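You operate a simulated robot arm through the tools that you are given. There is no shell and no other tool.

The job below is to be done with a simulated robot arm. You get a single attempt, and the scene is never put back.

TASK
Try both lamps from the grey tray in the GO ring and sort them by the fit.
Fine: a base that sinks goes in the spare tray, one that stops on the rim in the reject tub. Set down upright: lamp.

The check looks at the end state, three seconds after you hand in, the way a careful person would. Anything else that was tipped, shoved, dropped, spilled or broken makes it a failure.

THE ROBOT
A 6-joint arm with a two-finger gripper, fixed in place. Base frame: the origin is on the floor under the middle of its stand, x ahead of it, y to its left, z up; the work surface is at about z = 800. Lengths are in mm, angles in rad, forces in N, time in s.
It reaches about 1206 mm from its shoulder. Its first joint turns from -2.897 to 2.897 rad. Payload 2.45 kg.
Tool frame: the origin (TCP) lies between the finger pads and is the grasp point; the fingertips stand 20 mm ahead of it; z points along the fingers, y is the line along which they close. The gripper opens to 140 mm; its body begins 168 mm behind the TCP.
Orientation is that of the tool frame in the base frame, as a unit quaternion [w, x, y, z]. With the fingers straight down and closing along the base's y, the tool's x points along the base's -x, its y along +y and its z along -z.

THE INTERFACE
- The arm moves only by the tool step_arm. Its argument "commands" is text: rows parted by semicolons, each of 7 numbers parted by spaces: the gripper command, from -1 (shut) to 1 (fully open), values between in proportion, then the shift along the tool's x, y, z in units of 20 mm (1.0 is 20 mm), then the turn, a rotation vector about the tool's x, y, z in units of 4 degrees (1.0 is 4 degrees). In form: jaw x y z rx ry rz; .... A call has 1 to 20 rows; each row shifts and turns the commanded pose from where the row before left it, along the tool's axes as they then stand. A call with a number of a shift or a turn outside -1 to 1 is refused whole. Rows are played at 5 a second. More than 50 mm and 0.15 rad between two rows, or a gripper value outside its range, and nothing of the call is played. A pose out of reach is approached as far as the arm can. The call stops where the force on the tool passes 40 N (or 10 N more than at its start, if that is more) or the arm is blocked; 0.2 s more then pass. The fingers move at their own pace (about 45 mm/s each) and stop on an object; they squeeze with about 39 N. The grip force told is the motor's: it shows also when the fingers shut on nothing. Time passes only in rows, and 0.2 s behind the last, so rows that do not move let the fingers close. The reply holds the time, the measured pose of the TCP, the force on the tool along the base axes, the opening and the grip force, in the units named above and with some noise, with the torque about the TCP (base axes, N m) and any sound that the robot's microphone picked up.
- Cameras (640 x 400 px; columns grow to the right, rows downward): "scene" is fixed at [401, -501.8, 1526.7]; the picture's right is [1.00, -0.05, 0.00], its down [-0.02, -0.44, -0.90] and it looks along [0.05, 0.90, -0.44] (base axes); focal length 356 px, centre (320, 200). "wrist" rides on the gripper at [78, 11, -209] in the tool frame; the picture's right is [-0.14, 0.99, 0.00], its down [-0.92, -0.13, -0.37] and it looks along [-0.37, -0.05, 0.93] (tool axes); focal length 280 px, centre (320, 200).
- grab_frame(camera): a new picture of that camera. The clock stands still meanwhile.
- measure_at(camera, pixels): for up to 12 pixels [column, row] of the newest picture of that camera ("zoom" is the newest enlarged one), the place [x, y, z] in the base frame of the surface seen there, good to about 3 mm. The clock stands still meanwhile.
- zoom(camera, box): a new picture of the part [left, top, right, bottom] of that camera's present view, enlarged. The clock stands still meanwhile.
- finish_job(): hands the job in; it is judged then, once.

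Open the gripper and draw the arm clear of the work before you hand the job in, unless the task says otherwise.

The tools are called as name(argument=value, ...) on one line, values as JSON. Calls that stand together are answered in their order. step_arm: Moves the arm, as the interface text tells. Its arguments: {"type":"object","properties":{"commands":{"type":"string"}},"required":["commands"]} The other tools are called the same way: grab_frame (camera) takes a picture; measure_at (camera, pixels) gives the place of the surface under pixels of a picture; zoom (camera, box) takes an enlarged picture of a part of a camera's view; finish_job () hands the job in.

At the start:

```text
time: 0.0
eef_pos: [431.9, 572.5, 1084.5]
ee_rot: [0.0, -0.002, 1.0, 0.0]
wrist_force: [0.1, 0.1, -0.5]
moment: [0.02, -0.03, 0.02]
finger_gap: 139.9
grasp_force: 0.1
```

scene: 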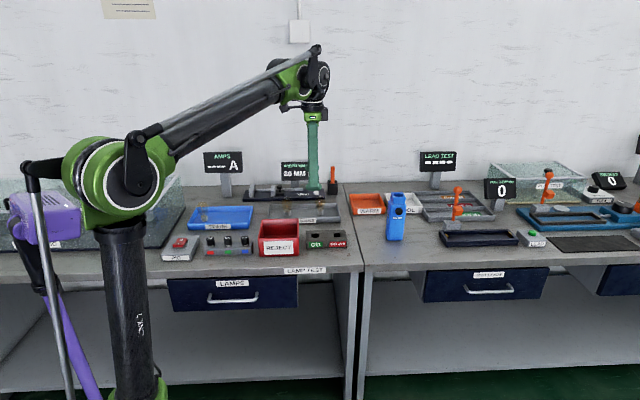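
wrist: 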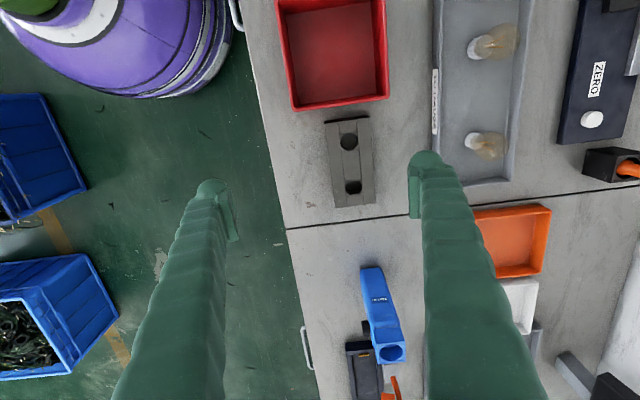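

The first pictures show the grey tray with two lamps (wrist px ~(495,45) and (485,145)) and the GO/NO-GO ring block (wrist px ~(350,160)). I'll zoom in on the scene to read the labels.

zoom(camera="scene", box=[160, 140, 360, 290])

zoom(camera="wrist", box=[250, 0, 570, 220])

```text
2.67 times, centred on (260, 215) of scene
```

zoom: 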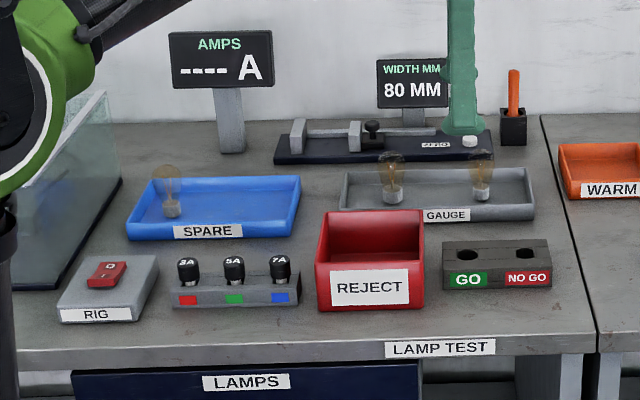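

```text
1.82 times, centred on (410, 110) of wrist
```

zoom: 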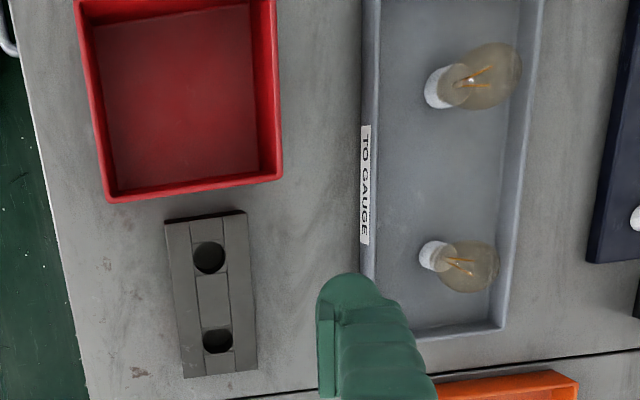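

The gauge block has GO (left/lower x) and NO GO (right). I'll measure the lamps, the holes, the trays and the tub.

measure_at(camera="zoom", pixels=[[440, 88], [430, 90], [470, 82], [510, 75], [432, 257], [425, 257], [455, 265], [490, 268], [209, 257], [209, 243], [209, 272], [225, 257]])

measure_at(camera="wrist", pixels=[[335, 130], [365, 130], [335, 160], [365, 165], [352, 200], [335, 50], [280, 50], [383, 50], [330, 105], [460, 90], [437, 60], [520, 90]])

grab_frame(camera="scene")

```text
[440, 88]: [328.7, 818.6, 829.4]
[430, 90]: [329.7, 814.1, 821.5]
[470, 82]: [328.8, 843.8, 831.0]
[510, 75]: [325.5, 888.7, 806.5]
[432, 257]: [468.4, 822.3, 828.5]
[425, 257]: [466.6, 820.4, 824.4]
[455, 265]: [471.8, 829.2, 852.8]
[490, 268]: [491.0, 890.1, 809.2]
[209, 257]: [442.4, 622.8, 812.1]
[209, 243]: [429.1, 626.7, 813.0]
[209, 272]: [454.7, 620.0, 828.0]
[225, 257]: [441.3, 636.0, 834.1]
```

```text
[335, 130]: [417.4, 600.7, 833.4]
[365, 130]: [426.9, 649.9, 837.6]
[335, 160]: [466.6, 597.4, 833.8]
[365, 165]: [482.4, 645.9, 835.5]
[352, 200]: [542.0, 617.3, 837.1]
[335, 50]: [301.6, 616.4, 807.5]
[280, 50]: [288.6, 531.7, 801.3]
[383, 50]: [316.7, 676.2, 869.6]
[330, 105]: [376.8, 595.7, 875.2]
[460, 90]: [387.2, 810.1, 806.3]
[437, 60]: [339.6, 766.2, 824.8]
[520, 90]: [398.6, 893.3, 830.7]
```

```text
taken
```

scene: 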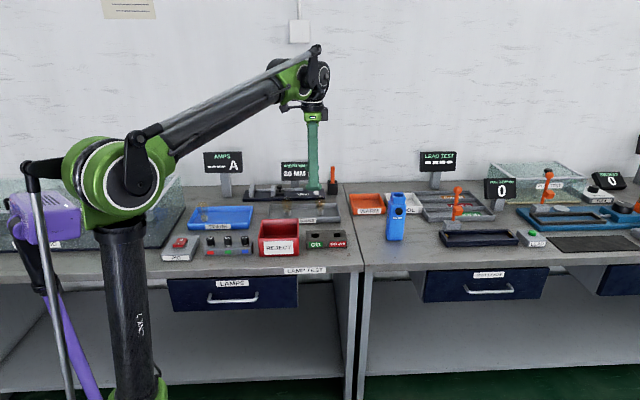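

Both lamps stand upright in the grey tray. I'll take a close scene view of the lamps, gauge block and trays for heights and shapes.

zoom(camera="scene", box=[255, 185, 345, 235])

```text
7.11 times, centred on (300, 210) of scene
```

zoom: 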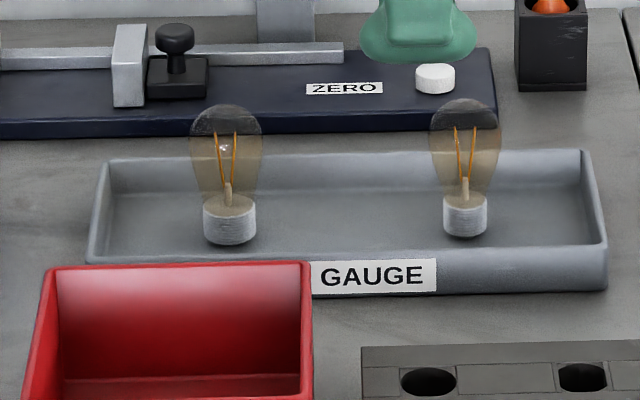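

I'll measure the bases of both lamps and the gauge holes in this enlarged view.

measure_at(camera="zoom", pixels=[[229, 230], [206, 225], [253, 225], [229, 243], [229, 217], [229, 205], [465, 223], [445, 217], [485, 217], [465, 236], [465, 210], [465, 200]])

measure_at(camera="zoom", pixels=[[400, 380], [456, 380], [429, 365], [429, 396], [556, 376], [606, 376], [583, 361], [583, 391], [370, 352], [620, 350], [227, 115], [465, 110]])

zoom(camera="scene", box=[250, 210, 350, 265])

```text
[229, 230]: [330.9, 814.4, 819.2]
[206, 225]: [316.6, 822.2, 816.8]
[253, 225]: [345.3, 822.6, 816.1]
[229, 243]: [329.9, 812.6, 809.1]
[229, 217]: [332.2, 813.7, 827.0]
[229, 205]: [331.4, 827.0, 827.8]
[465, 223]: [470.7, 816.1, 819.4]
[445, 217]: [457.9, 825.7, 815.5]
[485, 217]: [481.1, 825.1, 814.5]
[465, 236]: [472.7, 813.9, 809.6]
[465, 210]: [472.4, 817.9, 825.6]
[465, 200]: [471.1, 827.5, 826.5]
```

```text
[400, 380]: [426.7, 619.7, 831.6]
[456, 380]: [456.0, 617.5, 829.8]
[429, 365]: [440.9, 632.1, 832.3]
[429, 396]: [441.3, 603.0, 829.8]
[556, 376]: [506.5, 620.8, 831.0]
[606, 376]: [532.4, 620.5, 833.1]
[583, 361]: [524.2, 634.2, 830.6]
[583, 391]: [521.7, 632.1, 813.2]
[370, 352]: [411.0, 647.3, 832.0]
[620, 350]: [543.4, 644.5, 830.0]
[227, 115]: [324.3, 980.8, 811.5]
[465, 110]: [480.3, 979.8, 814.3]
```

```text
6.40 times, centred on (300, 238) of scene
```

zoom: 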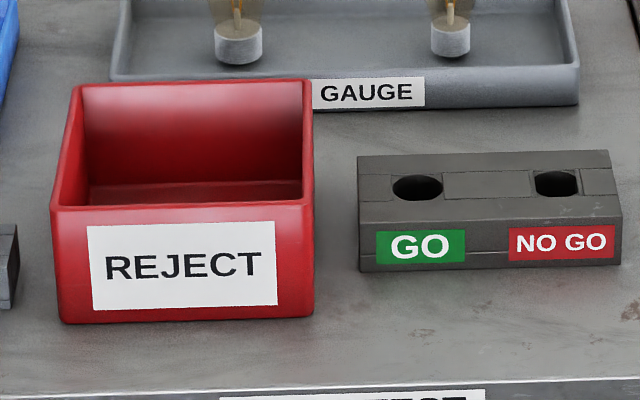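

The GO hole is about 29 mm wide, centred near (441, 618), with the block top at z≈831. The lamp bases are at about (331, 829) and (470, 829). Next I'll measure the reject tub and spare tray.

zoom(camera="scene", box=[175, 190, 305, 270])

```text
4.92 times, centred on (240, 230) of scene
```

zoom: 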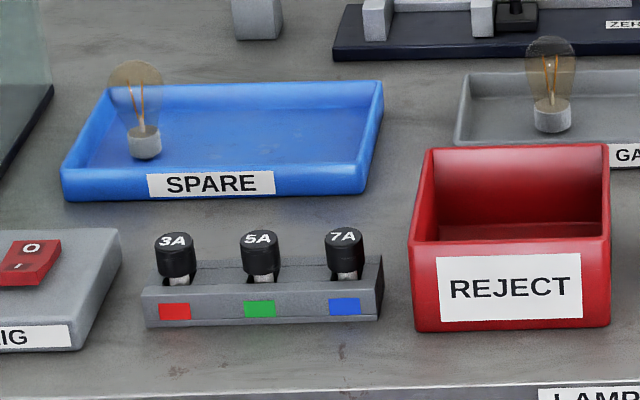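

The spare tray has one lamp at px (145,140) with free room to its right. I'll measure the tray, the tub and the fuse block.

measure_at(camera="zoom", pixels=[[144, 150], [144, 128], [260, 135], [320, 135], [362, 175], [380, 84], [65, 172], [112, 88], [260, 85], [215, 170], [300, 155], [340, 100]])

measure_at(camera="zoom", pixels=[[412, 246], [607, 240], [432, 149], [606, 146], [520, 228], [520, 243], [520, 147], [520, 180], [440, 225], [595, 225], [176, 240], [344, 235]])

```text
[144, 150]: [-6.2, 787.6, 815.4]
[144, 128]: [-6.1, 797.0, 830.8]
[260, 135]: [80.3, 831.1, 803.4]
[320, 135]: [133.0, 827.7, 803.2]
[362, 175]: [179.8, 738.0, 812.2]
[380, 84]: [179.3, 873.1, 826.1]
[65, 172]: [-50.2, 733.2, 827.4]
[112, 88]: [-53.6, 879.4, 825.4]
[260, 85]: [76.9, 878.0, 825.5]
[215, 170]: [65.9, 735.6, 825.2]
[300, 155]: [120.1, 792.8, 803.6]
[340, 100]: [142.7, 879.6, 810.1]
```

```text
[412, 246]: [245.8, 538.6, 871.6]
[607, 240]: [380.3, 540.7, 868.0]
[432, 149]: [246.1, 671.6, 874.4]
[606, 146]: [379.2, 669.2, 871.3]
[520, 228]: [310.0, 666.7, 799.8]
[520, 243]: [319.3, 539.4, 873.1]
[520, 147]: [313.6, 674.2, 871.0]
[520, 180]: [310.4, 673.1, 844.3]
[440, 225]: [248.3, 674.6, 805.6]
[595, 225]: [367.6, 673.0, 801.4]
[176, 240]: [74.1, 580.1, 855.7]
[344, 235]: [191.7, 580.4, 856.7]
```

The spare tray floor is at z≈803.5 with free space around (110, 806). The tub centre is about (313, 606), with its rim at 872. I'll move above the right lamp, staying high, and look with the wrist camera.

step_arm(commands="1 -0.147 0.987 0 0 0 0;1 -0.147 0.987 0 0 0 0;1 -0.147 0.987 0 0 0 0;1 -0.147 0.987 0 0 0 0;1 -0.147 0.987 0 0 0 0;1 -0.147 0.987 0 0 0 0;1 -0.147 0.987 0 0 0 0;1 -0.147 0.987 0 0 0 0;1 -0.147 0.987 0 0 0 0;1 -0.147 0.987 0 0 0 0;1 -0.147 0.987 0 0 0 0;1 -0.147 0.987 0 0 0 0;1 -0.147 0.987 0 0 0 0;1 0 0 0 0 0 0;1 0 0 0 0 0 0")

grab_frame(camera="wrist")

grab_frame(camera="scene")

```text
time: 3.2
eef_pos: [468.8, 829.2, 1084.0]
ee_rot: [0.0, -0.001, 1.0, 0.0]
wrist_force: [-0.3, 0.5, 1.4]
moment: [0.01, 0.01, 0.02]
finger_gap: 140.1
grasp_force: 0.0
```

```text
taken
```

wrist: 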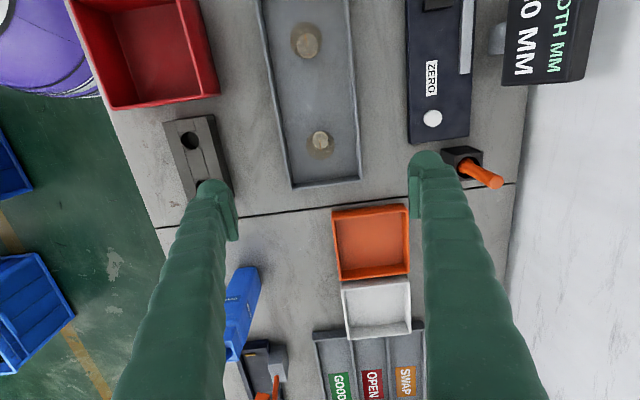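

```text
taken
```

scene: 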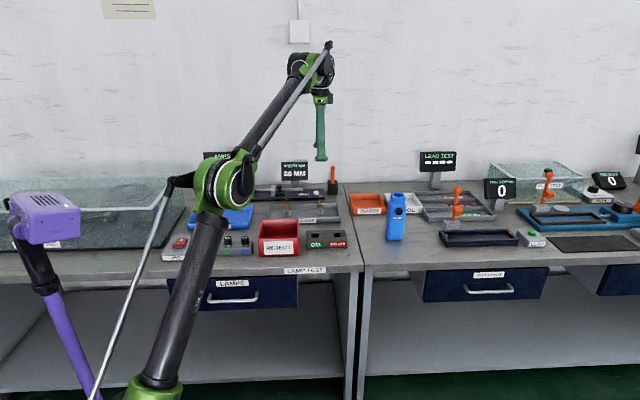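

The right lamp is seen directly under the tool at wrist px ~(320,142). I'll zoom in and measure the lamp base and the GO hole from this overhead view.

zoom(camera="wrist", box=[280, 115, 360, 165])

```text
8.00 times, centred on (320, 140) of wrist
```

zoom: 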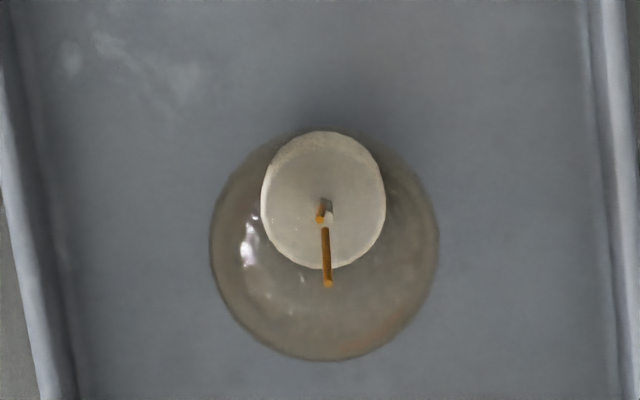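

measure_at(camera="zoom", pixels=[[266, 200], [380, 200], [323, 137], [323, 262], [300, 180], [345, 180], [323, 235], [280, 230], [366, 230], [230, 330], [430, 330], [30, 200]])

zoom(camera="wrist", box=[150, 105, 246, 165])

```text
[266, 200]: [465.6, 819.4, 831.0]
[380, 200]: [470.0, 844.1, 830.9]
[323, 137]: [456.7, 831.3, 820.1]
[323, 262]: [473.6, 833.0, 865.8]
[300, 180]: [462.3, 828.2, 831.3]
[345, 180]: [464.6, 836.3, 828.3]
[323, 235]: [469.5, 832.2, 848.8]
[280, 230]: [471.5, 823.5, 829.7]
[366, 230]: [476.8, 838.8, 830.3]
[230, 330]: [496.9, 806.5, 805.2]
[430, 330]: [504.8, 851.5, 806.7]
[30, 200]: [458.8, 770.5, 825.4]
```

```text
6.67 times, centred on (198, 135) of wrist
```

zoom: 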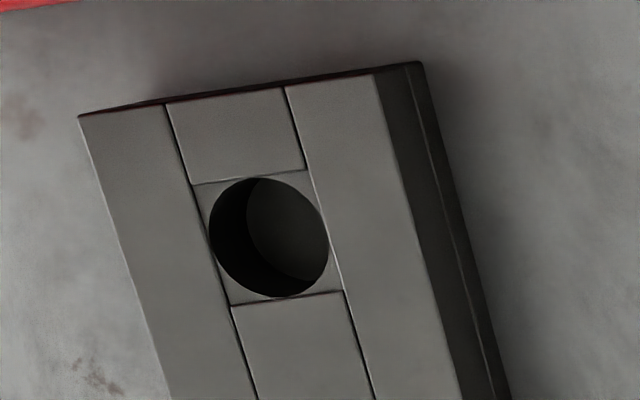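

I'll measure points on the rim of the GO hole and the block's edges to get its centre.

measure_at(camera="zoom", pixels=[[204, 237], [334, 237], [262, 171], [275, 302], [200, 200], [338, 270], [225, 190], [315, 288], [80, 117], [372, 76], [240, 310], [320, 180]])

```text
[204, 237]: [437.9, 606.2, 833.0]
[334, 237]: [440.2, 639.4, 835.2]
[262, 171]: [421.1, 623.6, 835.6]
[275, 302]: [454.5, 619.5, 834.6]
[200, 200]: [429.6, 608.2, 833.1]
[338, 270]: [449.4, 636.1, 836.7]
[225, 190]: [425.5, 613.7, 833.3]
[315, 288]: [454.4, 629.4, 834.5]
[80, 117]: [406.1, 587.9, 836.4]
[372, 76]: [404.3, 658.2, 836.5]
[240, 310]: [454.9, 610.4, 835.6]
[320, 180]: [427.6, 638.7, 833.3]
```

The hole's centre comes out at about (439–441, 618–623), which I'll refine later. Now I'll narrow the gripper to 90 mm and descend over the right lamp to z≈900.

step_arm(commands="0.286 -0.035 0.075 0 0 0 0;0.286 0 0 1 0 0 0;0.286 0 0 1 0 0 0;0.286 0 0 1 0 0 0;0.286 0 0 1 0 0 0;0.286 0 0 1 0 0 0;0.286 0 0 1 0 0 0;0.286 0 0 1 0 0 0;0.286 0 0 1 0 0 0;0.286 0 0 0.2 0 0 0;0.286 0 0 0 0 0 0")

grab_frame(camera="wrist")

grab_frame(camera="scene")

```text
time: 5.6
eef_pos: [467.8, 831.1, 919.6]
ee_rot: [0.0, -0.001, 1.0, 0.0]
wrist_force: [-1.1, -0.1, 0.3]
moment: [0.01, -0.02, -0.01]
finger_gap: 89.8
grasp_force: 0.1
```

```text
taken
```

wrist: 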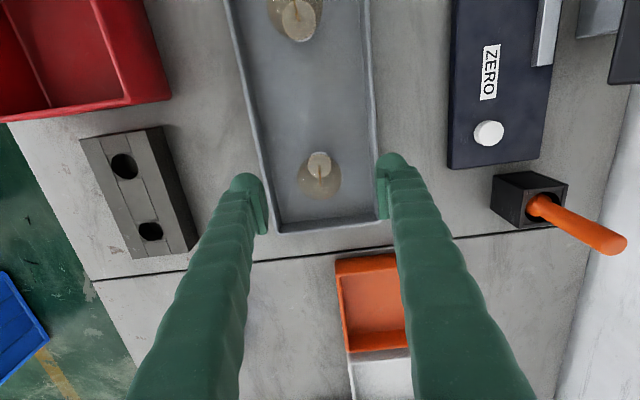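

```text
taken
```

scene: 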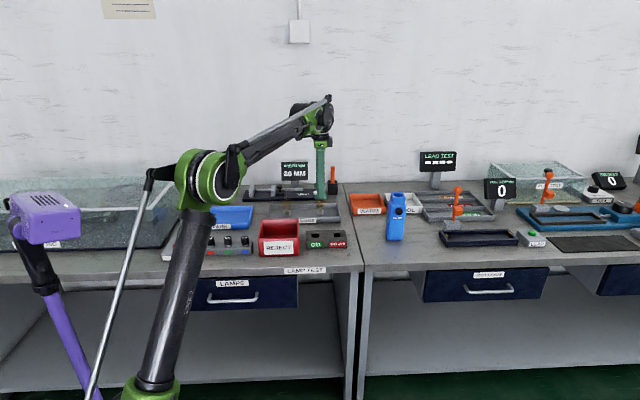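

The tool is centred over the lamp (wrist px ~(320,178)). I'll zoom in on both cameras to check the height and centring.

zoom(camera="scene", box=[285, 170, 365, 220])

zoom(camera="wrist", box=[240, 130, 400, 230])

```text
8.00 times, centred on (325, 195) of scene
```

zoom: 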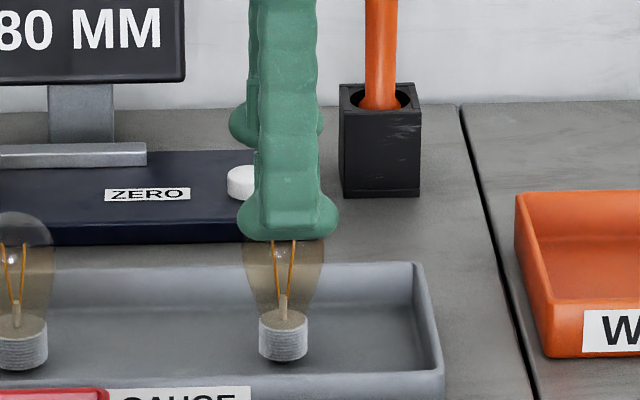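

```text
4.00 times, centred on (320, 180) of wrist
```

zoom: 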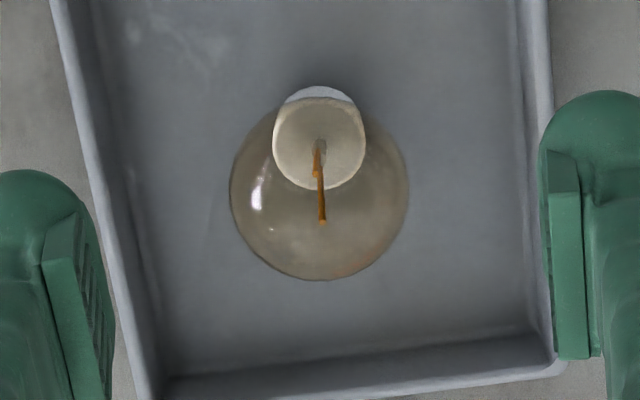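

Alignment over the lamp looks good. I'll descend to z≈868 so that the pads straddle the globe.

step_arm(commands="0.286 0 0 0.8 0 0 0;0.286 0 0 0.8 0 0 0;0.286 0 0 0.6 0 0 0;0.286 0 0 0.38 0 0 0;0.286 0 0 0 0 0 0")

zoom(camera="scene", box=[285, 170, 365, 220])

zoom(camera="wrist", box=[220, 110, 420, 235])

```text
time: 6.8
eef_pos: [469.4, 830.2, 871.1]
ee_rot: [-0.001, -0.001, 1.0, 0.0]
wrist_force: [0.6, 0.8, 0.3]
moment: [0.0, -0.01, -0.01]
finger_gap: 89.9
grasp_force: 0.1
```

```text
8.00 times, centred on (325, 195) of scene
```

zoom: 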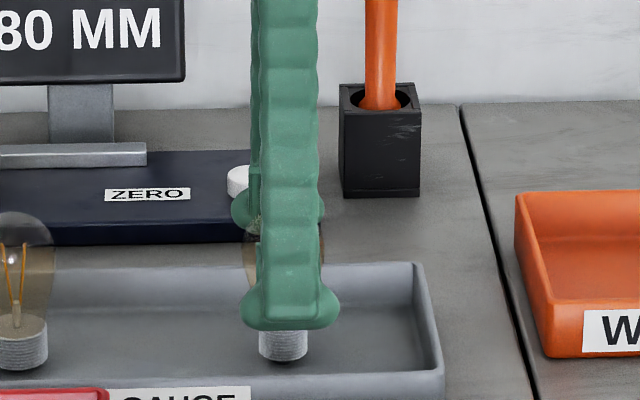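

```text
3.20 times, centred on (320, 172) of wrist
```

zoom: 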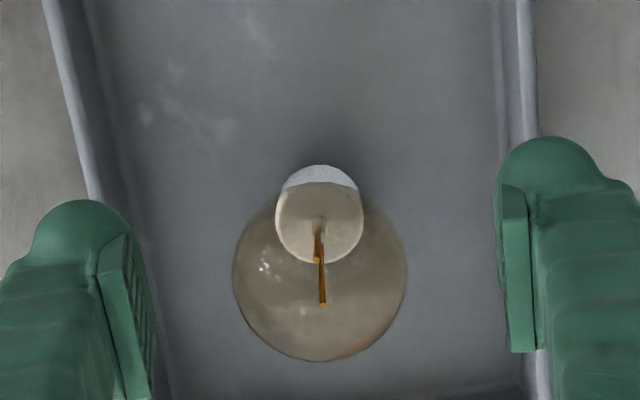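

The globe is centred between the pads (globe centre maps to px (320,195), exactly the TCP). I'll close partway first, to about 47 mm, and check before making contact.

step_arm(commands="-0.33 0 0 0 0 0 0;-0.33 0 0 0 0 0 0;-0.33 0 0 0 0 0 0;-0.33 0 0 0 0 0 0;-0.33 0 0 0 0 0 0")

zoom(camera="wrist", box=[240, 130, 400, 230])

```text
time: 8.0
eef_pos: [470.2, 830.2, 870.7]
ee_rot: [-0.001, -0.001, 1.0, 0.0]
wrist_force: [-0.1, -0.7, 0.3]
moment: [0.0, -0.04, 0.01]
finger_gap: 47.0
grasp_force: 0.0
```

```text
4.00 times, centred on (320, 180) of wrist
```

zoom: 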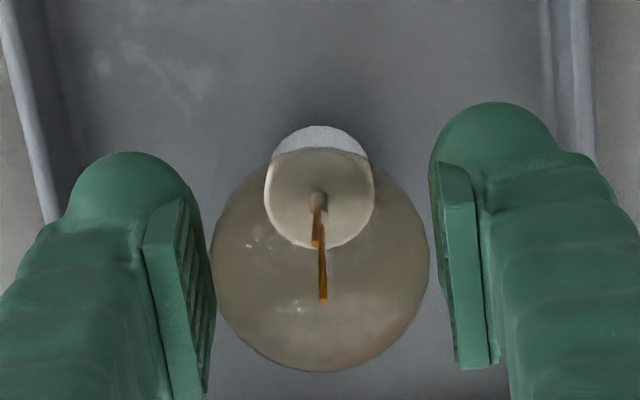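

The gap is 47 mm, with the globe just inside and evenly centred. I'll close gently in small increments and read the grip force.

step_arm(commands="-0.36 0 0 0 0 0 0;-0.38 0 0 0 0 0 0;-0.4 0 0 0 0 0 0;-0.42 0 0 0 0 0 0;-0.42 0 0 0 0 0 0")

```text
time: 9.2
eef_pos: [469.3, 831.3, 870.0]
ee_rot: [-0.001, -0.001, 1.0, 0.0]
wrist_force: [-0.3, -0.3, 0.6]
moment: [-0.01, 0.0, -0.01]
finger_gap: 41.7
grasp_force: 6.6
```

The grip contacts at 41.7 mm with 6.6 N. I'll tighten moderately and lift slightly to check the hold.

step_arm(commands="-0.44 0 0 0 0 0 0;-0.46 0 0 0 0 0 0;-0.46 0 0 0 0 0 0;-0.46 0 0 0 0 0 0;-0.46 0 0 -0.2 0 0 0;-0.46 0 0 -0.3 0 0 0;-0.46 0 0 -0.5 0 0 0;-0.46 0 0 -0.5 0 0 0;-0.46 0 0 0 0 0 0")

zoom(camera="scene", box=[285, 170, 365, 220])

zoom(camera="wrist", box=[240, 130, 400, 230])

```text
time: 11.2
eef_pos: [469.7, 829.9, 899.1]
ee_rot: [0.0, -0.001, 1.0, 0.0]
wrist_force: [-0.2, 0.6, -0.4]
moment: [-0.01, 0.01, 0.0]
finger_gap: 40.5
grasp_force: 39.2
```

```text
8.00 times, centred on (325, 195) of scene
```

zoom: 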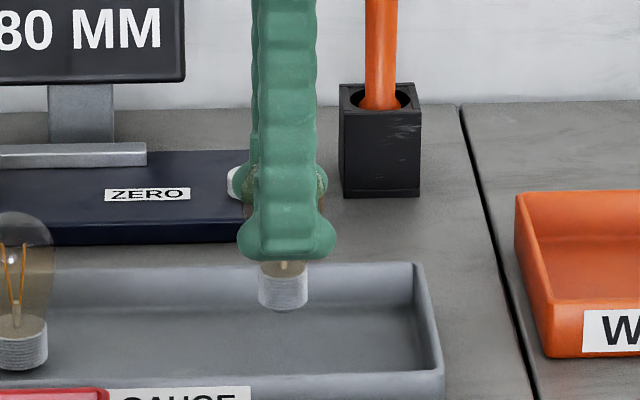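

```text
4.00 times, centred on (320, 180) of wrist
```

zoom: 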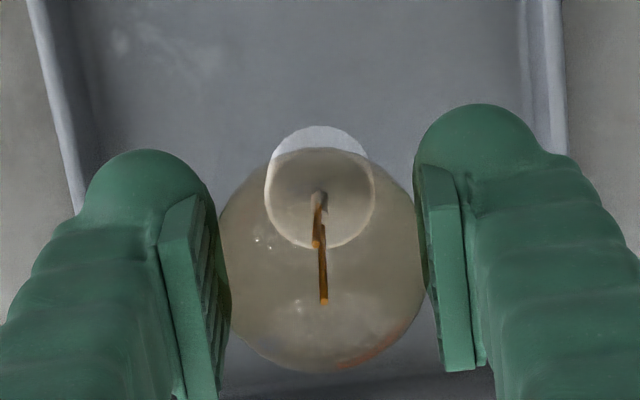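

The lamp lifted cleanly and stays upright, with grip 39 N and gap 40.5 mm. I'll raise it and carry it over to just above the GO hole.

step_arm(commands="-0.46 0 0 -1 0 0 0;-0.46 0 0 -1 0 0 0;-0.46 0 0 -1 0 0 0;-0.46 0.139 -0.955 0 0 0 0;-0.46 0.139 -0.955 0 0 0 0;-0.46 0.139 -0.955 0 0 0 0;-0.46 0.139 -0.955 0 0 0 0;-0.46 0.139 -0.955 0 0 0 0;-0.46 0.139 -0.955 0 0 0 0;-0.46 0.139 -0.955 0 0 0 0;-0.46 0.139 -0.955 0 0 0 0;-0.46 0.139 -0.955 0 0 0 0;-0.46 0.139 -0.955 0 0 0 0;-0.46 0.139 -0.955 0 0 0 0;-0.46 0 0 0 0 0 0;-0.46 0 0 0 0 0 0")

grab_frame(camera="wrist")

grab_frame(camera="scene")

```text
time: 14.6
eef_pos: [438.6, 622.4, 959.2]
ee_rot: [-0.001, -0.001, 1.0, 0.0]
wrist_force: [0.5, 0.2, -0.4]
moment: [0.0, 0.0, 0.01]
finger_gap: 40.4
grasp_force: 39.2
```

```text
taken
```

wrist: 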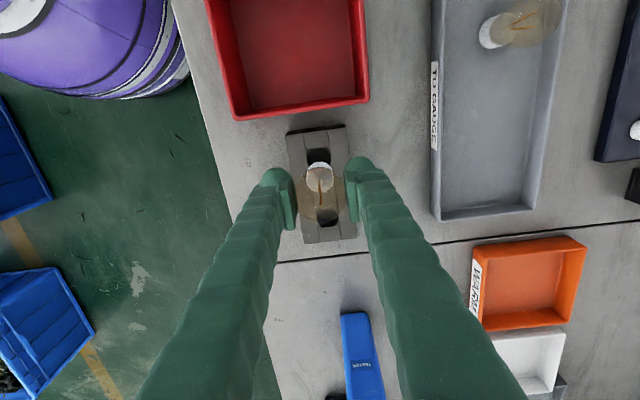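

```text
taken
```

scene: 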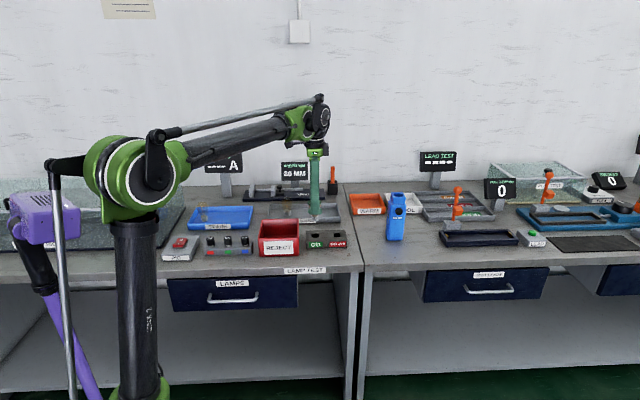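

The lamp is over the GO hole. I'll descend to about 10 mm above the block and inspect the alignment from both cameras.

step_arm(commands="-0.46 0 0 0.8 0 0 0;-0.46 0 0 0.8 0 0 0;-0.46 0 0 0.6 0 0 0;-0.46 0 0 0.2 0 0 0;-0.46 0 0 0 0 0 0;-0.46 0 0 0 0 0 0")

zoom(camera="wrist", box=[240, 130, 400, 230])

zoom(camera="scene", box=[285, 205, 349, 245])

```text
time: 16.0
eef_pos: [439.0, 621.2, 911.9]
ee_rot: [0.0, 0.0, 1.0, 0.0]
wrist_force: [-0.3, -0.3, -0.1]
moment: [-0.01, 0.01, 0.0]
finger_gap: 40.4
grasp_force: 38.7
```

```text
4.00 times, centred on (320, 180) of wrist
```

zoom: 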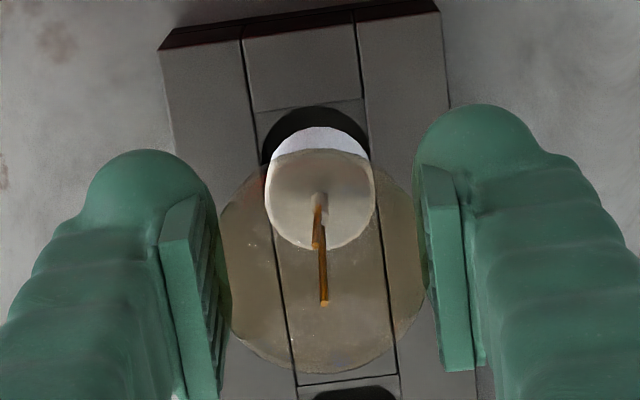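

```text
10.00 times, centred on (317, 225) of scene
```

zoom: 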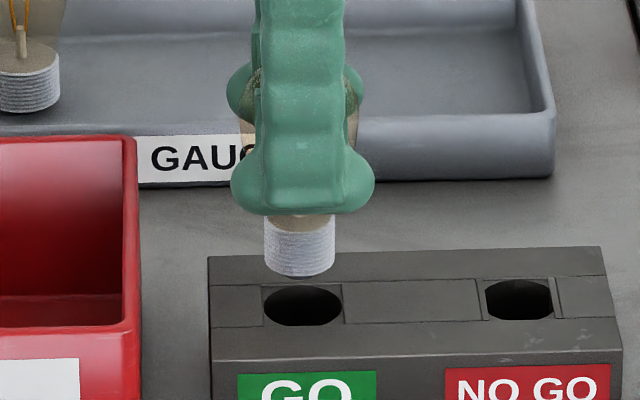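

From the scene view, the base (cols 264–335) is about 1 mm left of the hole (cols 263–342). I'll zoom the wrist view more to refine the offsets.

zoom(camera="wrist", box=[296, 150, 344, 180])

zoom(camera="scene", box=[303, 219, 335, 239])

```text
13.33 times, centred on (320, 165) of wrist
```

zoom: 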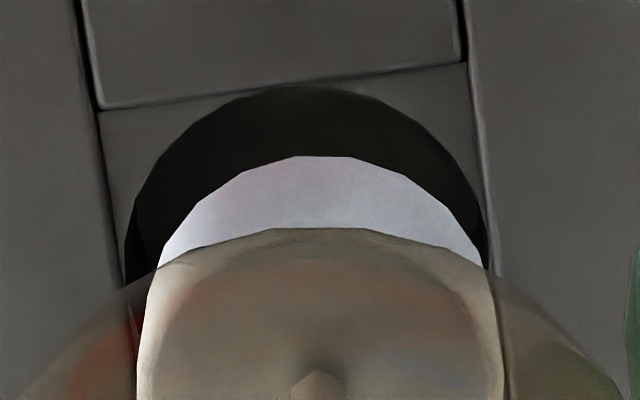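

```text
16.00 times, centred on (319, 229) of scene
```

zoom: 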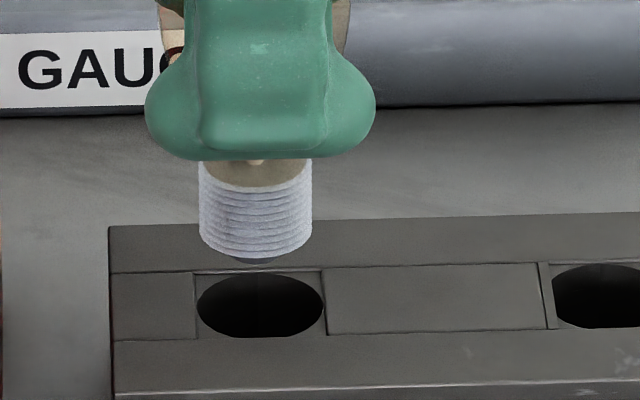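

Refined: the hole centre is about +0.7 mm in x and −1.3 mm in y from the base axis, with a height gap near 19 mm. I'll correct and descend 12 mm, then look again.

step_arm(commands="-0.46 -0.035 -0.065 0 0 0 0;-0.46 0 0 0.2 0 0 0;-0.46 0 0 0.2 0 0 0;-0.46 0 0 0.2 0 0 0;-0.46 0 0 0 0 0 0;-0.46 0 0 0 0 0 0")

zoom(camera="wrist", box=[296, 150, 344, 180])

zoom(camera="scene", box=[303, 219, 335, 239])

```text
time: 17.4
eef_pos: [439.7, 618.4, 899.9]
ee_rot: [0.0, -0.001, 1.0, 0.0]
wrist_force: [-0.2, -0.3, -0.4]
moment: [0.0, 0.01, 0.03]
finger_gap: 40.0
grasp_force: 38.7
```

```text
13.33 times, centred on (320, 165) of wrist
```

zoom: 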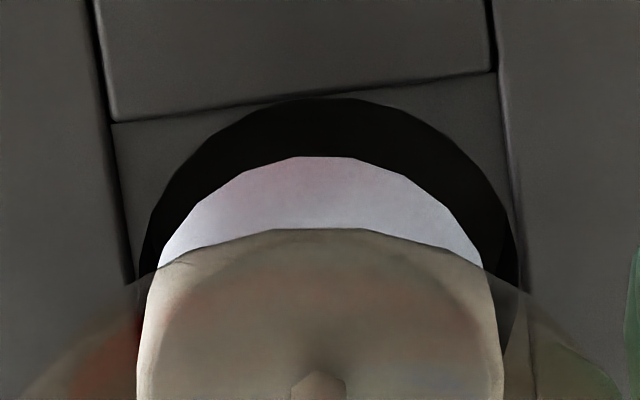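

```text
16.00 times, centred on (319, 229) of scene
```

zoom: 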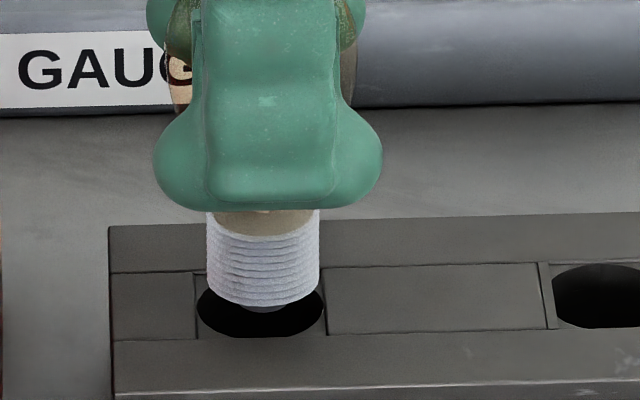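

After the descent the base has slightly overshot: the scene shows it about 0.8 mm right of the hole, and the wrist view shows the hole about 0.8 mm toward +y. I'll correct finely and descend 3 mm.

step_arm(commands="-0.46 0.045 0.04 0 0 0 0;-0.46 0 0 0.15 0 0 0;-0.46 0 0 0 0 0 0;-0.46 0 0 0 0 0 0;-0.46 0 0 0 0 0 0")

zoom(camera="wrist", box=[296, 150, 344, 180])

zoom(camera="scene", box=[303, 219, 335, 239])

```text
time: 18.6
eef_pos: [438.4, 619.8, 897.3]
ee_rot: [0.0, -0.001, 1.0, 0.0]
wrist_force: [-0.1, 0.2, 0.1]
moment: [0.0, -0.02, -0.01]
finger_gap: 40.0
grasp_force: 38.8
```

```text
13.33 times, centred on (320, 165) of wrist
```

zoom: 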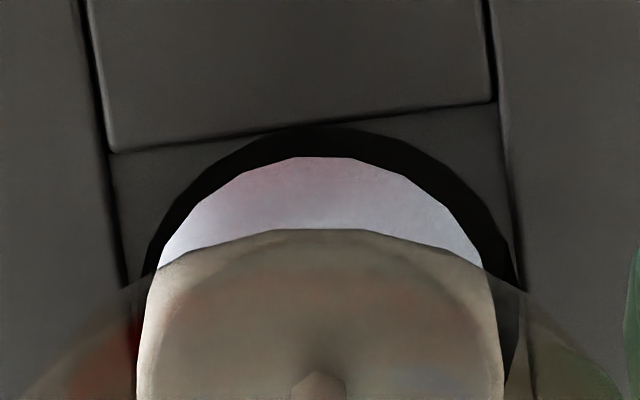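

```text
16.00 times, centred on (319, 229) of scene
```

zoom: 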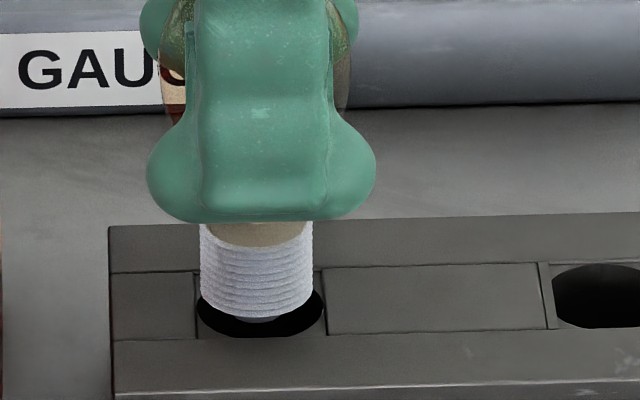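

Now the base is centred within about 0.5 mm: scene centre 256.5 against hole 259, and the wrist shows the hole about +0.6 mm in y. I'll make a last fine correction and descend slowly into the hole, watching the force.

step_arm(commands="-0.46 -0.018 0.03 0 0 0 0;-0.46 0 0 0 0 0 0;-0.46 0 0 0.1 0 0 0;-0.46 0 0 0.1 0 0 0;-0.46 0 0 0.1 0 0 0;-0.46 0 0 0 0 0 0")

zoom(camera="wrist", box=[296, 150, 344, 180])

zoom(camera="scene", box=[303, 219, 335, 239])

```text
time: 20.0
eef_pos: [438.9, 620.1, 890.4]
ee_rot: [0.001, 0.0, 1.0, 0.0]
wrist_force: [-0.6, 0.2, -0.8]
moment: [0.0, 0.03, 0.01]
finger_gap: 40.3
grasp_force: 39.2
```

```text
13.33 times, centred on (320, 165) of wrist
```

zoom: 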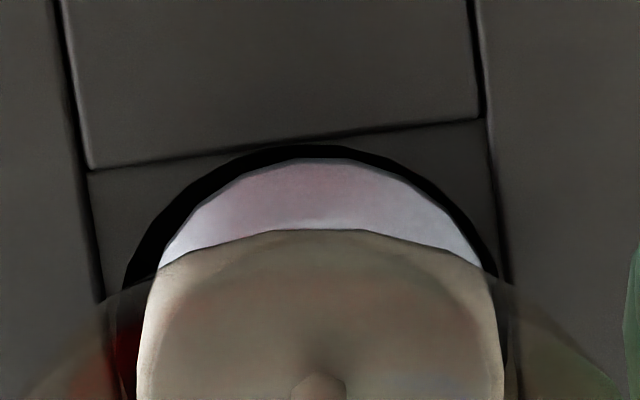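

```text
16.00 times, centred on (319, 229) of scene
```

zoom: 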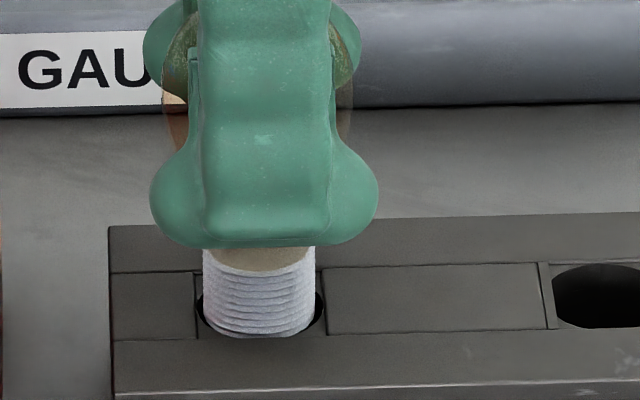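

The base sits at the rim level with no contact force, and x is centred. y now appears about 0.7 mm off. I'll wait a moment to settle and look again.

step_arm(commands="-0.46 0 0 0 0 0 0;-0.46 0 0 0 0 0 0;-0.46 0 0 0 0 0 0;-0.46 0 0 0 0 0 0")

zoom(camera="wrist", box=[296, 150, 344, 180])

zoom(camera="scene", box=[303, 219, 335, 239])

```text
time: 21.0
eef_pos: [439.3, 621.0, 889.3]
ee_rot: [0.001, -0.002, 1.0, 0.001]
wrist_force: [-0.4, 0.1, 0.3]
moment: [0.0, -0.02, -0.02]
finger_gap: 40.0
grasp_force: 39.1
```

```text
13.33 times, centred on (320, 165) of wrist
```

zoom: 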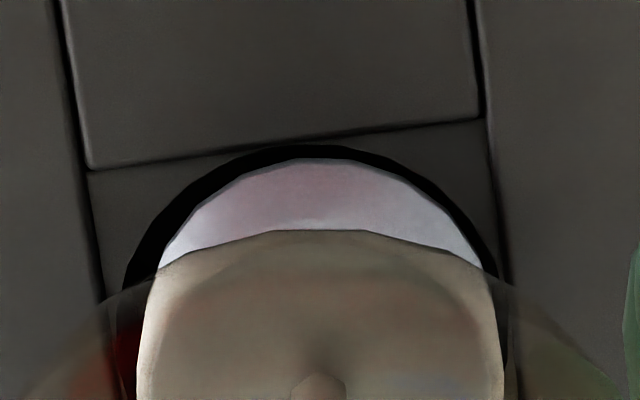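

```text
16.00 times, centred on (319, 229) of scene
```

zoom: 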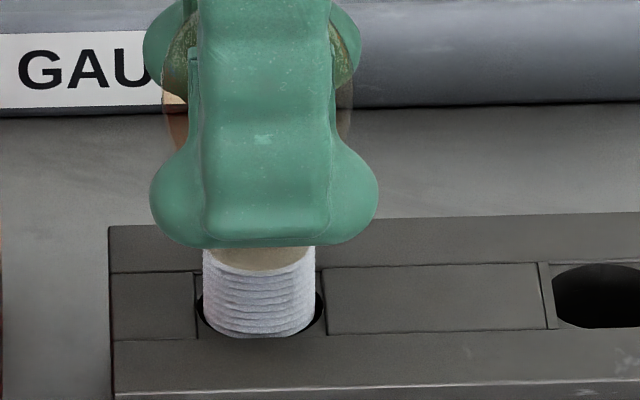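

It has settled and is steady. I'll apply −0.5 mm in y and descend 4 mm in 1 mm steps, reading the force.

step_arm(commands="-0.46 0 -0.025 0 0 0 0;-0.46 0 0 0 0 0 0;-0.46 0 0 0.05 0 0 0;-0.46 0 0 0.05 0 0 0;-0.46 0 0 0.05 0 0 0;-0.46 0 0 0.05 0 0 0")

zoom(camera="wrist", box=[296, 150, 344, 180])

zoom(camera="scene", box=[303, 219, 335, 239])

```text
time: 22.4
eef_pos: [439.3, 620.6, 886.0]
ee_rot: [0.0, 0.0, 1.0, -0.001]
wrist_force: [0.3, 0.2, -0.8]
moment: [-0.01, -0.01, 0.02]
finger_gap: 39.9
grasp_force: 39.1
```

```text
13.33 times, centred on (320, 165) of wrist
```

zoom: 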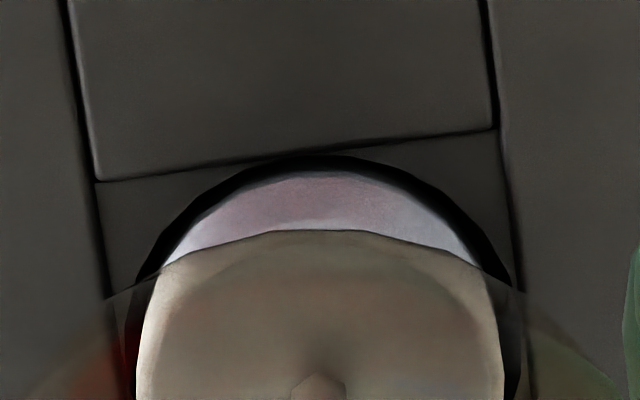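

```text
16.00 times, centred on (319, 229) of scene
```

zoom: 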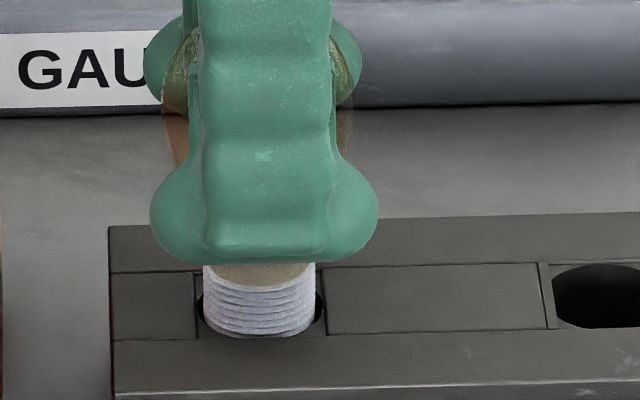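

The base is entering the hole with no resistance, well centred (wrist cols 134–510). I'll continue downward.

step_arm(commands="-0.46 0 0 0.05 0 0 0;-0.46 0 0 0.05 0 0 0;-0.46 0 0 0.05 0 0 0;-0.46 0 0 0.05 0 0 0;-0.46 0 0 0.05 0 0 0;-0.46 0 0 0.05 0 0 0;-0.46 0 0 0.05 0 0 0;-0.46 0 0 0.05 0 0 0")

zoom(camera="scene", box=[303, 219, 335, 239])

```text
time: 24.2
eef_pos: [439.4, 619.7, 878.2]
ee_rot: [0.0, -0.001, 1.0, 0.0]
wrist_force: [-0.5, 0.7, -0.9]
moment: [-0.02, 0.01, -0.01]
finger_gap: 39.8
grasp_force: 39.0
```

```text
16.00 times, centred on (319, 229) of scene
```

zoom: 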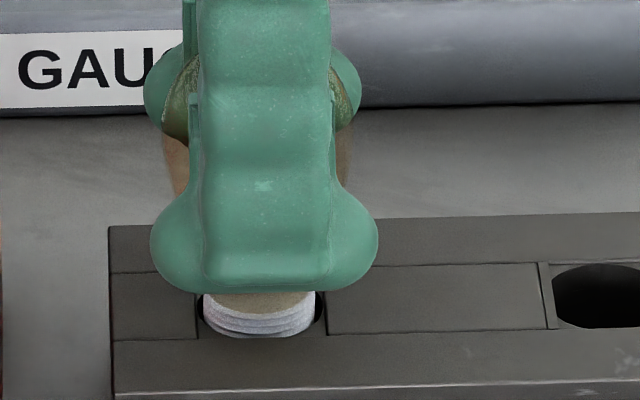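

The base has sunk about 12 mm with no force, so it fits. I'll go a few millimetres deeper, gently, to confirm full seating.

step_arm(commands="-0.46 0 0 0.05 0 0 0;-0.46 0 0 0.05 0 0 0;-0.46 0 0 0.05 0 0 0;-0.46 0 0 0.05 0 0 0;-0.46 0 0 0 0 0 0")

zoom(camera="scene", box=[303, 219, 335, 239])

```text
time: 25.4
eef_pos: [438.7, 620.7, 875.0]
ee_rot: [-0.001, 0.0, 1.0, 0.001]
wrist_force: [2.5, -0.4, 19.4]
moment: [-0.02, -0.13, -0.04]
finger_gap: 40.0
grasp_force: 39.0
```

```text
16.00 times, centred on (319, 229) of scene
```

zoom: 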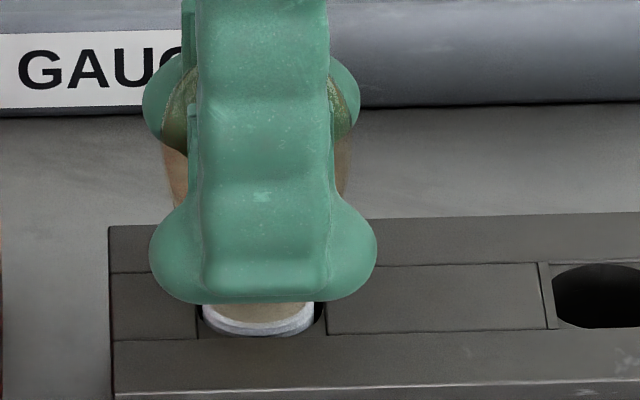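

It bottomed out (19 N), with the base fully sunk. This lamp passes and goes to the spare tray. I'll lift it straight out.

step_arm(commands="-0.46 0 0 -0.1 0 0 0;-0.46 0 0 -0.15 0 0 0;-0.46 0 0 -0.25 0 0 0;-0.46 0 0 -0.5 0 0 0;-0.46 0 0 -0.5 0 0 0;-0.46 0 0 -1 0 0 0;-0.46 0 0 -1 0 0 0;-0.46 0 0 -1 0 0 0;-0.46 0 0 0 0 0 0")

grab_frame(camera="scene")

zoom(camera="wrist", box=[240, 130, 400, 230])

```text
time: 27.4
eef_pos: [440.3, 620.3, 967.2]
ee_rot: [0.0, 0.0, 1.0, 0.0]
wrist_force: [-0.5, -0.7, -0.5]
moment: [0.01, 0.0, 0.03]
finger_gap: 39.5
grasp_force: 39.1
```

```text
taken
```

scene: 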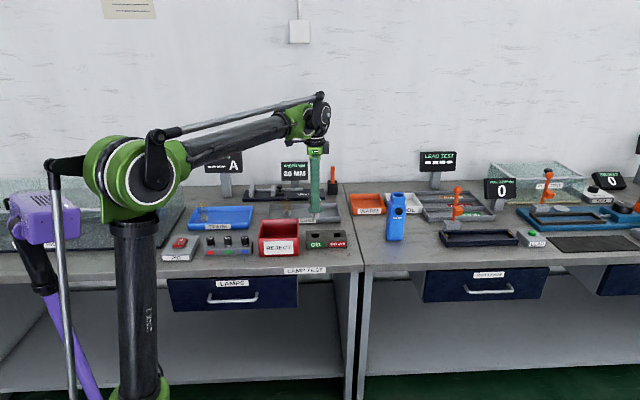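

```text
4.00 times, centred on (320, 180) of wrist
```

zoom: 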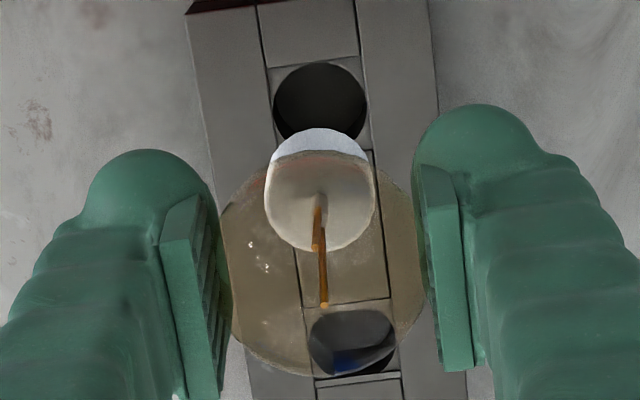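

The lamp is out, still upright in the grip. I'll measure the AMPS sign and stand for clearance before carrying the lamp to the spare tray.

measure_at(camera="scene", pixels=[[235, 163], [235, 155], [235, 172], [224, 185], [226, 190], [281, 170], [295, 163], [306, 172]])

```text
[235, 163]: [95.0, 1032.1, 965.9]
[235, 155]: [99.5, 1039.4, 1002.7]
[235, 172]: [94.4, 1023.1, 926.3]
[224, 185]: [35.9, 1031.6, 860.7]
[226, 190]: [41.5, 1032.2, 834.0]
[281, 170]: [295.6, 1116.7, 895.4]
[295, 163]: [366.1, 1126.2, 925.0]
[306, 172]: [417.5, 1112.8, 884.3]
```

The signs are at y>1020, well clear. I'll carry the lamp to above the free area of the spare tray, about (115, 800).

step_arm(commands="-0.46 0.954 0.5285 0 0 0 0;-0.46 0.954 0.5285 0 0 0 0;-0.46 0.954 0.5285 0 0 0 0;-0.46 0.954 0.5285 0 0 0 0;-0.46 0.954 0.5285 0 0 0 0;-0.46 0.954 0.5285 0 0 0 0;-0.46 0.954 0.5285 0 0 0 0;-0.46 0.954 0.5285 0 0 0 0;-0.46 0.954 0.5285 0 0 0 0;-0.46 0.954 0.5285 0 0 0 0;-0.46 0.954 0.5285 0 0 0 0;-0.46 0.954 0.5285 0 0 0 0;-0.46 0.954 0.5285 0 0 0 0;-0.46 0.954 0.5285 0 0 0 0;-0.46 0.954 0.5285 0 0 0 0;-0.46 0.954 0.5285 0 0 0 0;-0.46 0.954 0.5285 0 0 0 0;-0.46 0 0 0 0 0 0;-0.46 0 0 0 0 0 0")

grab_frame(camera="wrist")

grab_frame(camera="scene")

```text
time: 31.4
eef_pos: [113.1, 800.3, 965.1]
ee_rot: [0.0, -0.002, 1.0, -0.001]
wrist_force: [0.2, -0.7, -1.2]
moment: [-0.02, -0.02, 0.0]
finger_gap: 39.8
grasp_force: 39.3
```

```text
taken
```

wrist: 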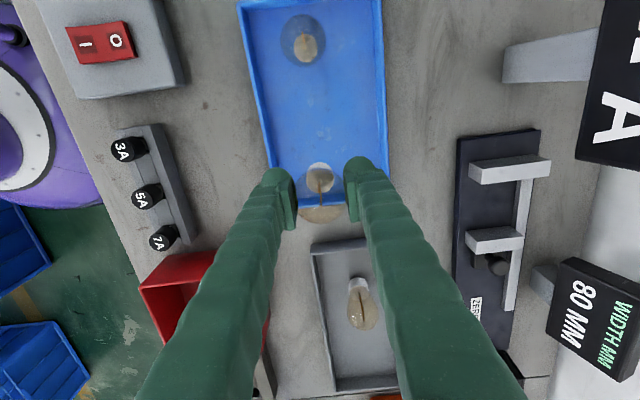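

```text
taken
```

scene: 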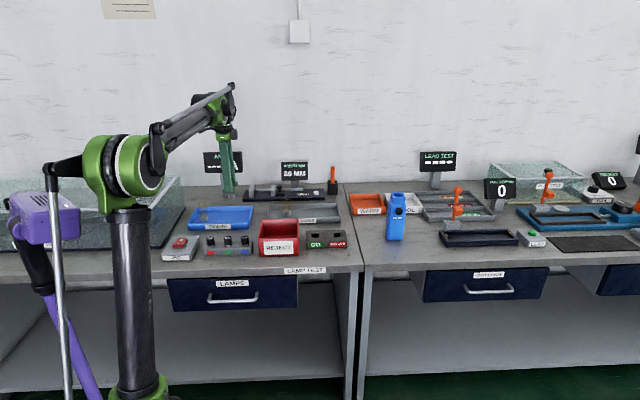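

The tray is below, with the existing lamp well away at wrist px (305,45). I'll descend to about z=882, leaving roughly 12 mm to the floor.

step_arm(commands="-0.46 0 0 1 0 0 0;-0.46 0 0 1 0 0 0;-0.46 0 0 1 0 0 0;-0.46 0 0 0.8 0 0 0;-0.46 0 0 0.35 0 0 0;-0.46 0 0 0 0 0 0;-0.46 0 0 0 0 0 0")

zoom(camera="scene", box=[185, 185, 265, 235])

zoom(camera="wrist", box=[200, 75, 440, 225])

```text
time: 33.0
eef_pos: [114.3, 799.0, 878.6]
ee_rot: [0.0, -0.001, 1.0, 0.001]
wrist_force: [0.6, 0.0, 0.0]
moment: [-0.01, 0.03, -0.01]
finger_gap: 39.8
grasp_force: 38.6
```

```text
8.00 times, centred on (225, 210) of scene
```

zoom: 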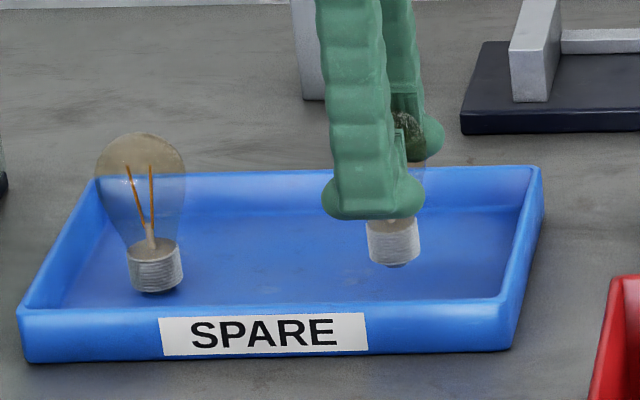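

```text
2.67 times, centred on (320, 150) of wrist
```

zoom: 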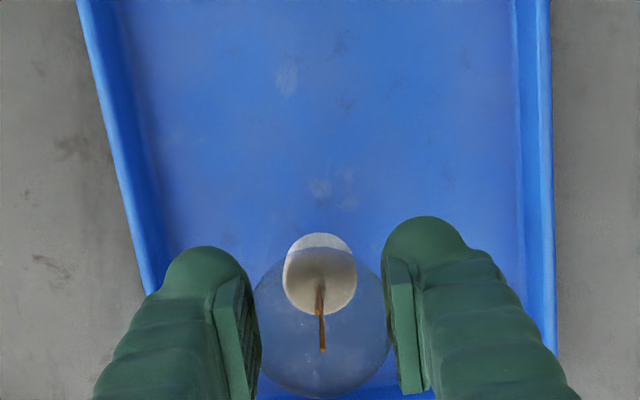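

The lamp is a few millimetres above the tray floor, in free space. I'll lower it in 1 mm steps, watching for contact.

step_arm(commands="-0.46 0 0 0.05 0 0 0;-0.46 0 0 0.05 0 0 0;-0.46 0 0 0.05 0 0 0;-0.46 0 0 0.05 0 0 0;-0.46 0 0 0.05 0 0 0;-0.46 0 0 0.05 0 0 0;-0.46 0 0 0 0 0 0")

```text
time: 34.6
eef_pos: [114.2, 800.6, 874.4]
ee_rot: [0.001, -0.001, 1.0, 0.0]
wrist_force: [0.8, -0.3, -0.6]
moment: [0.03, 0.02, -0.03]
finger_gap: 39.6
grasp_force: 39.2
```

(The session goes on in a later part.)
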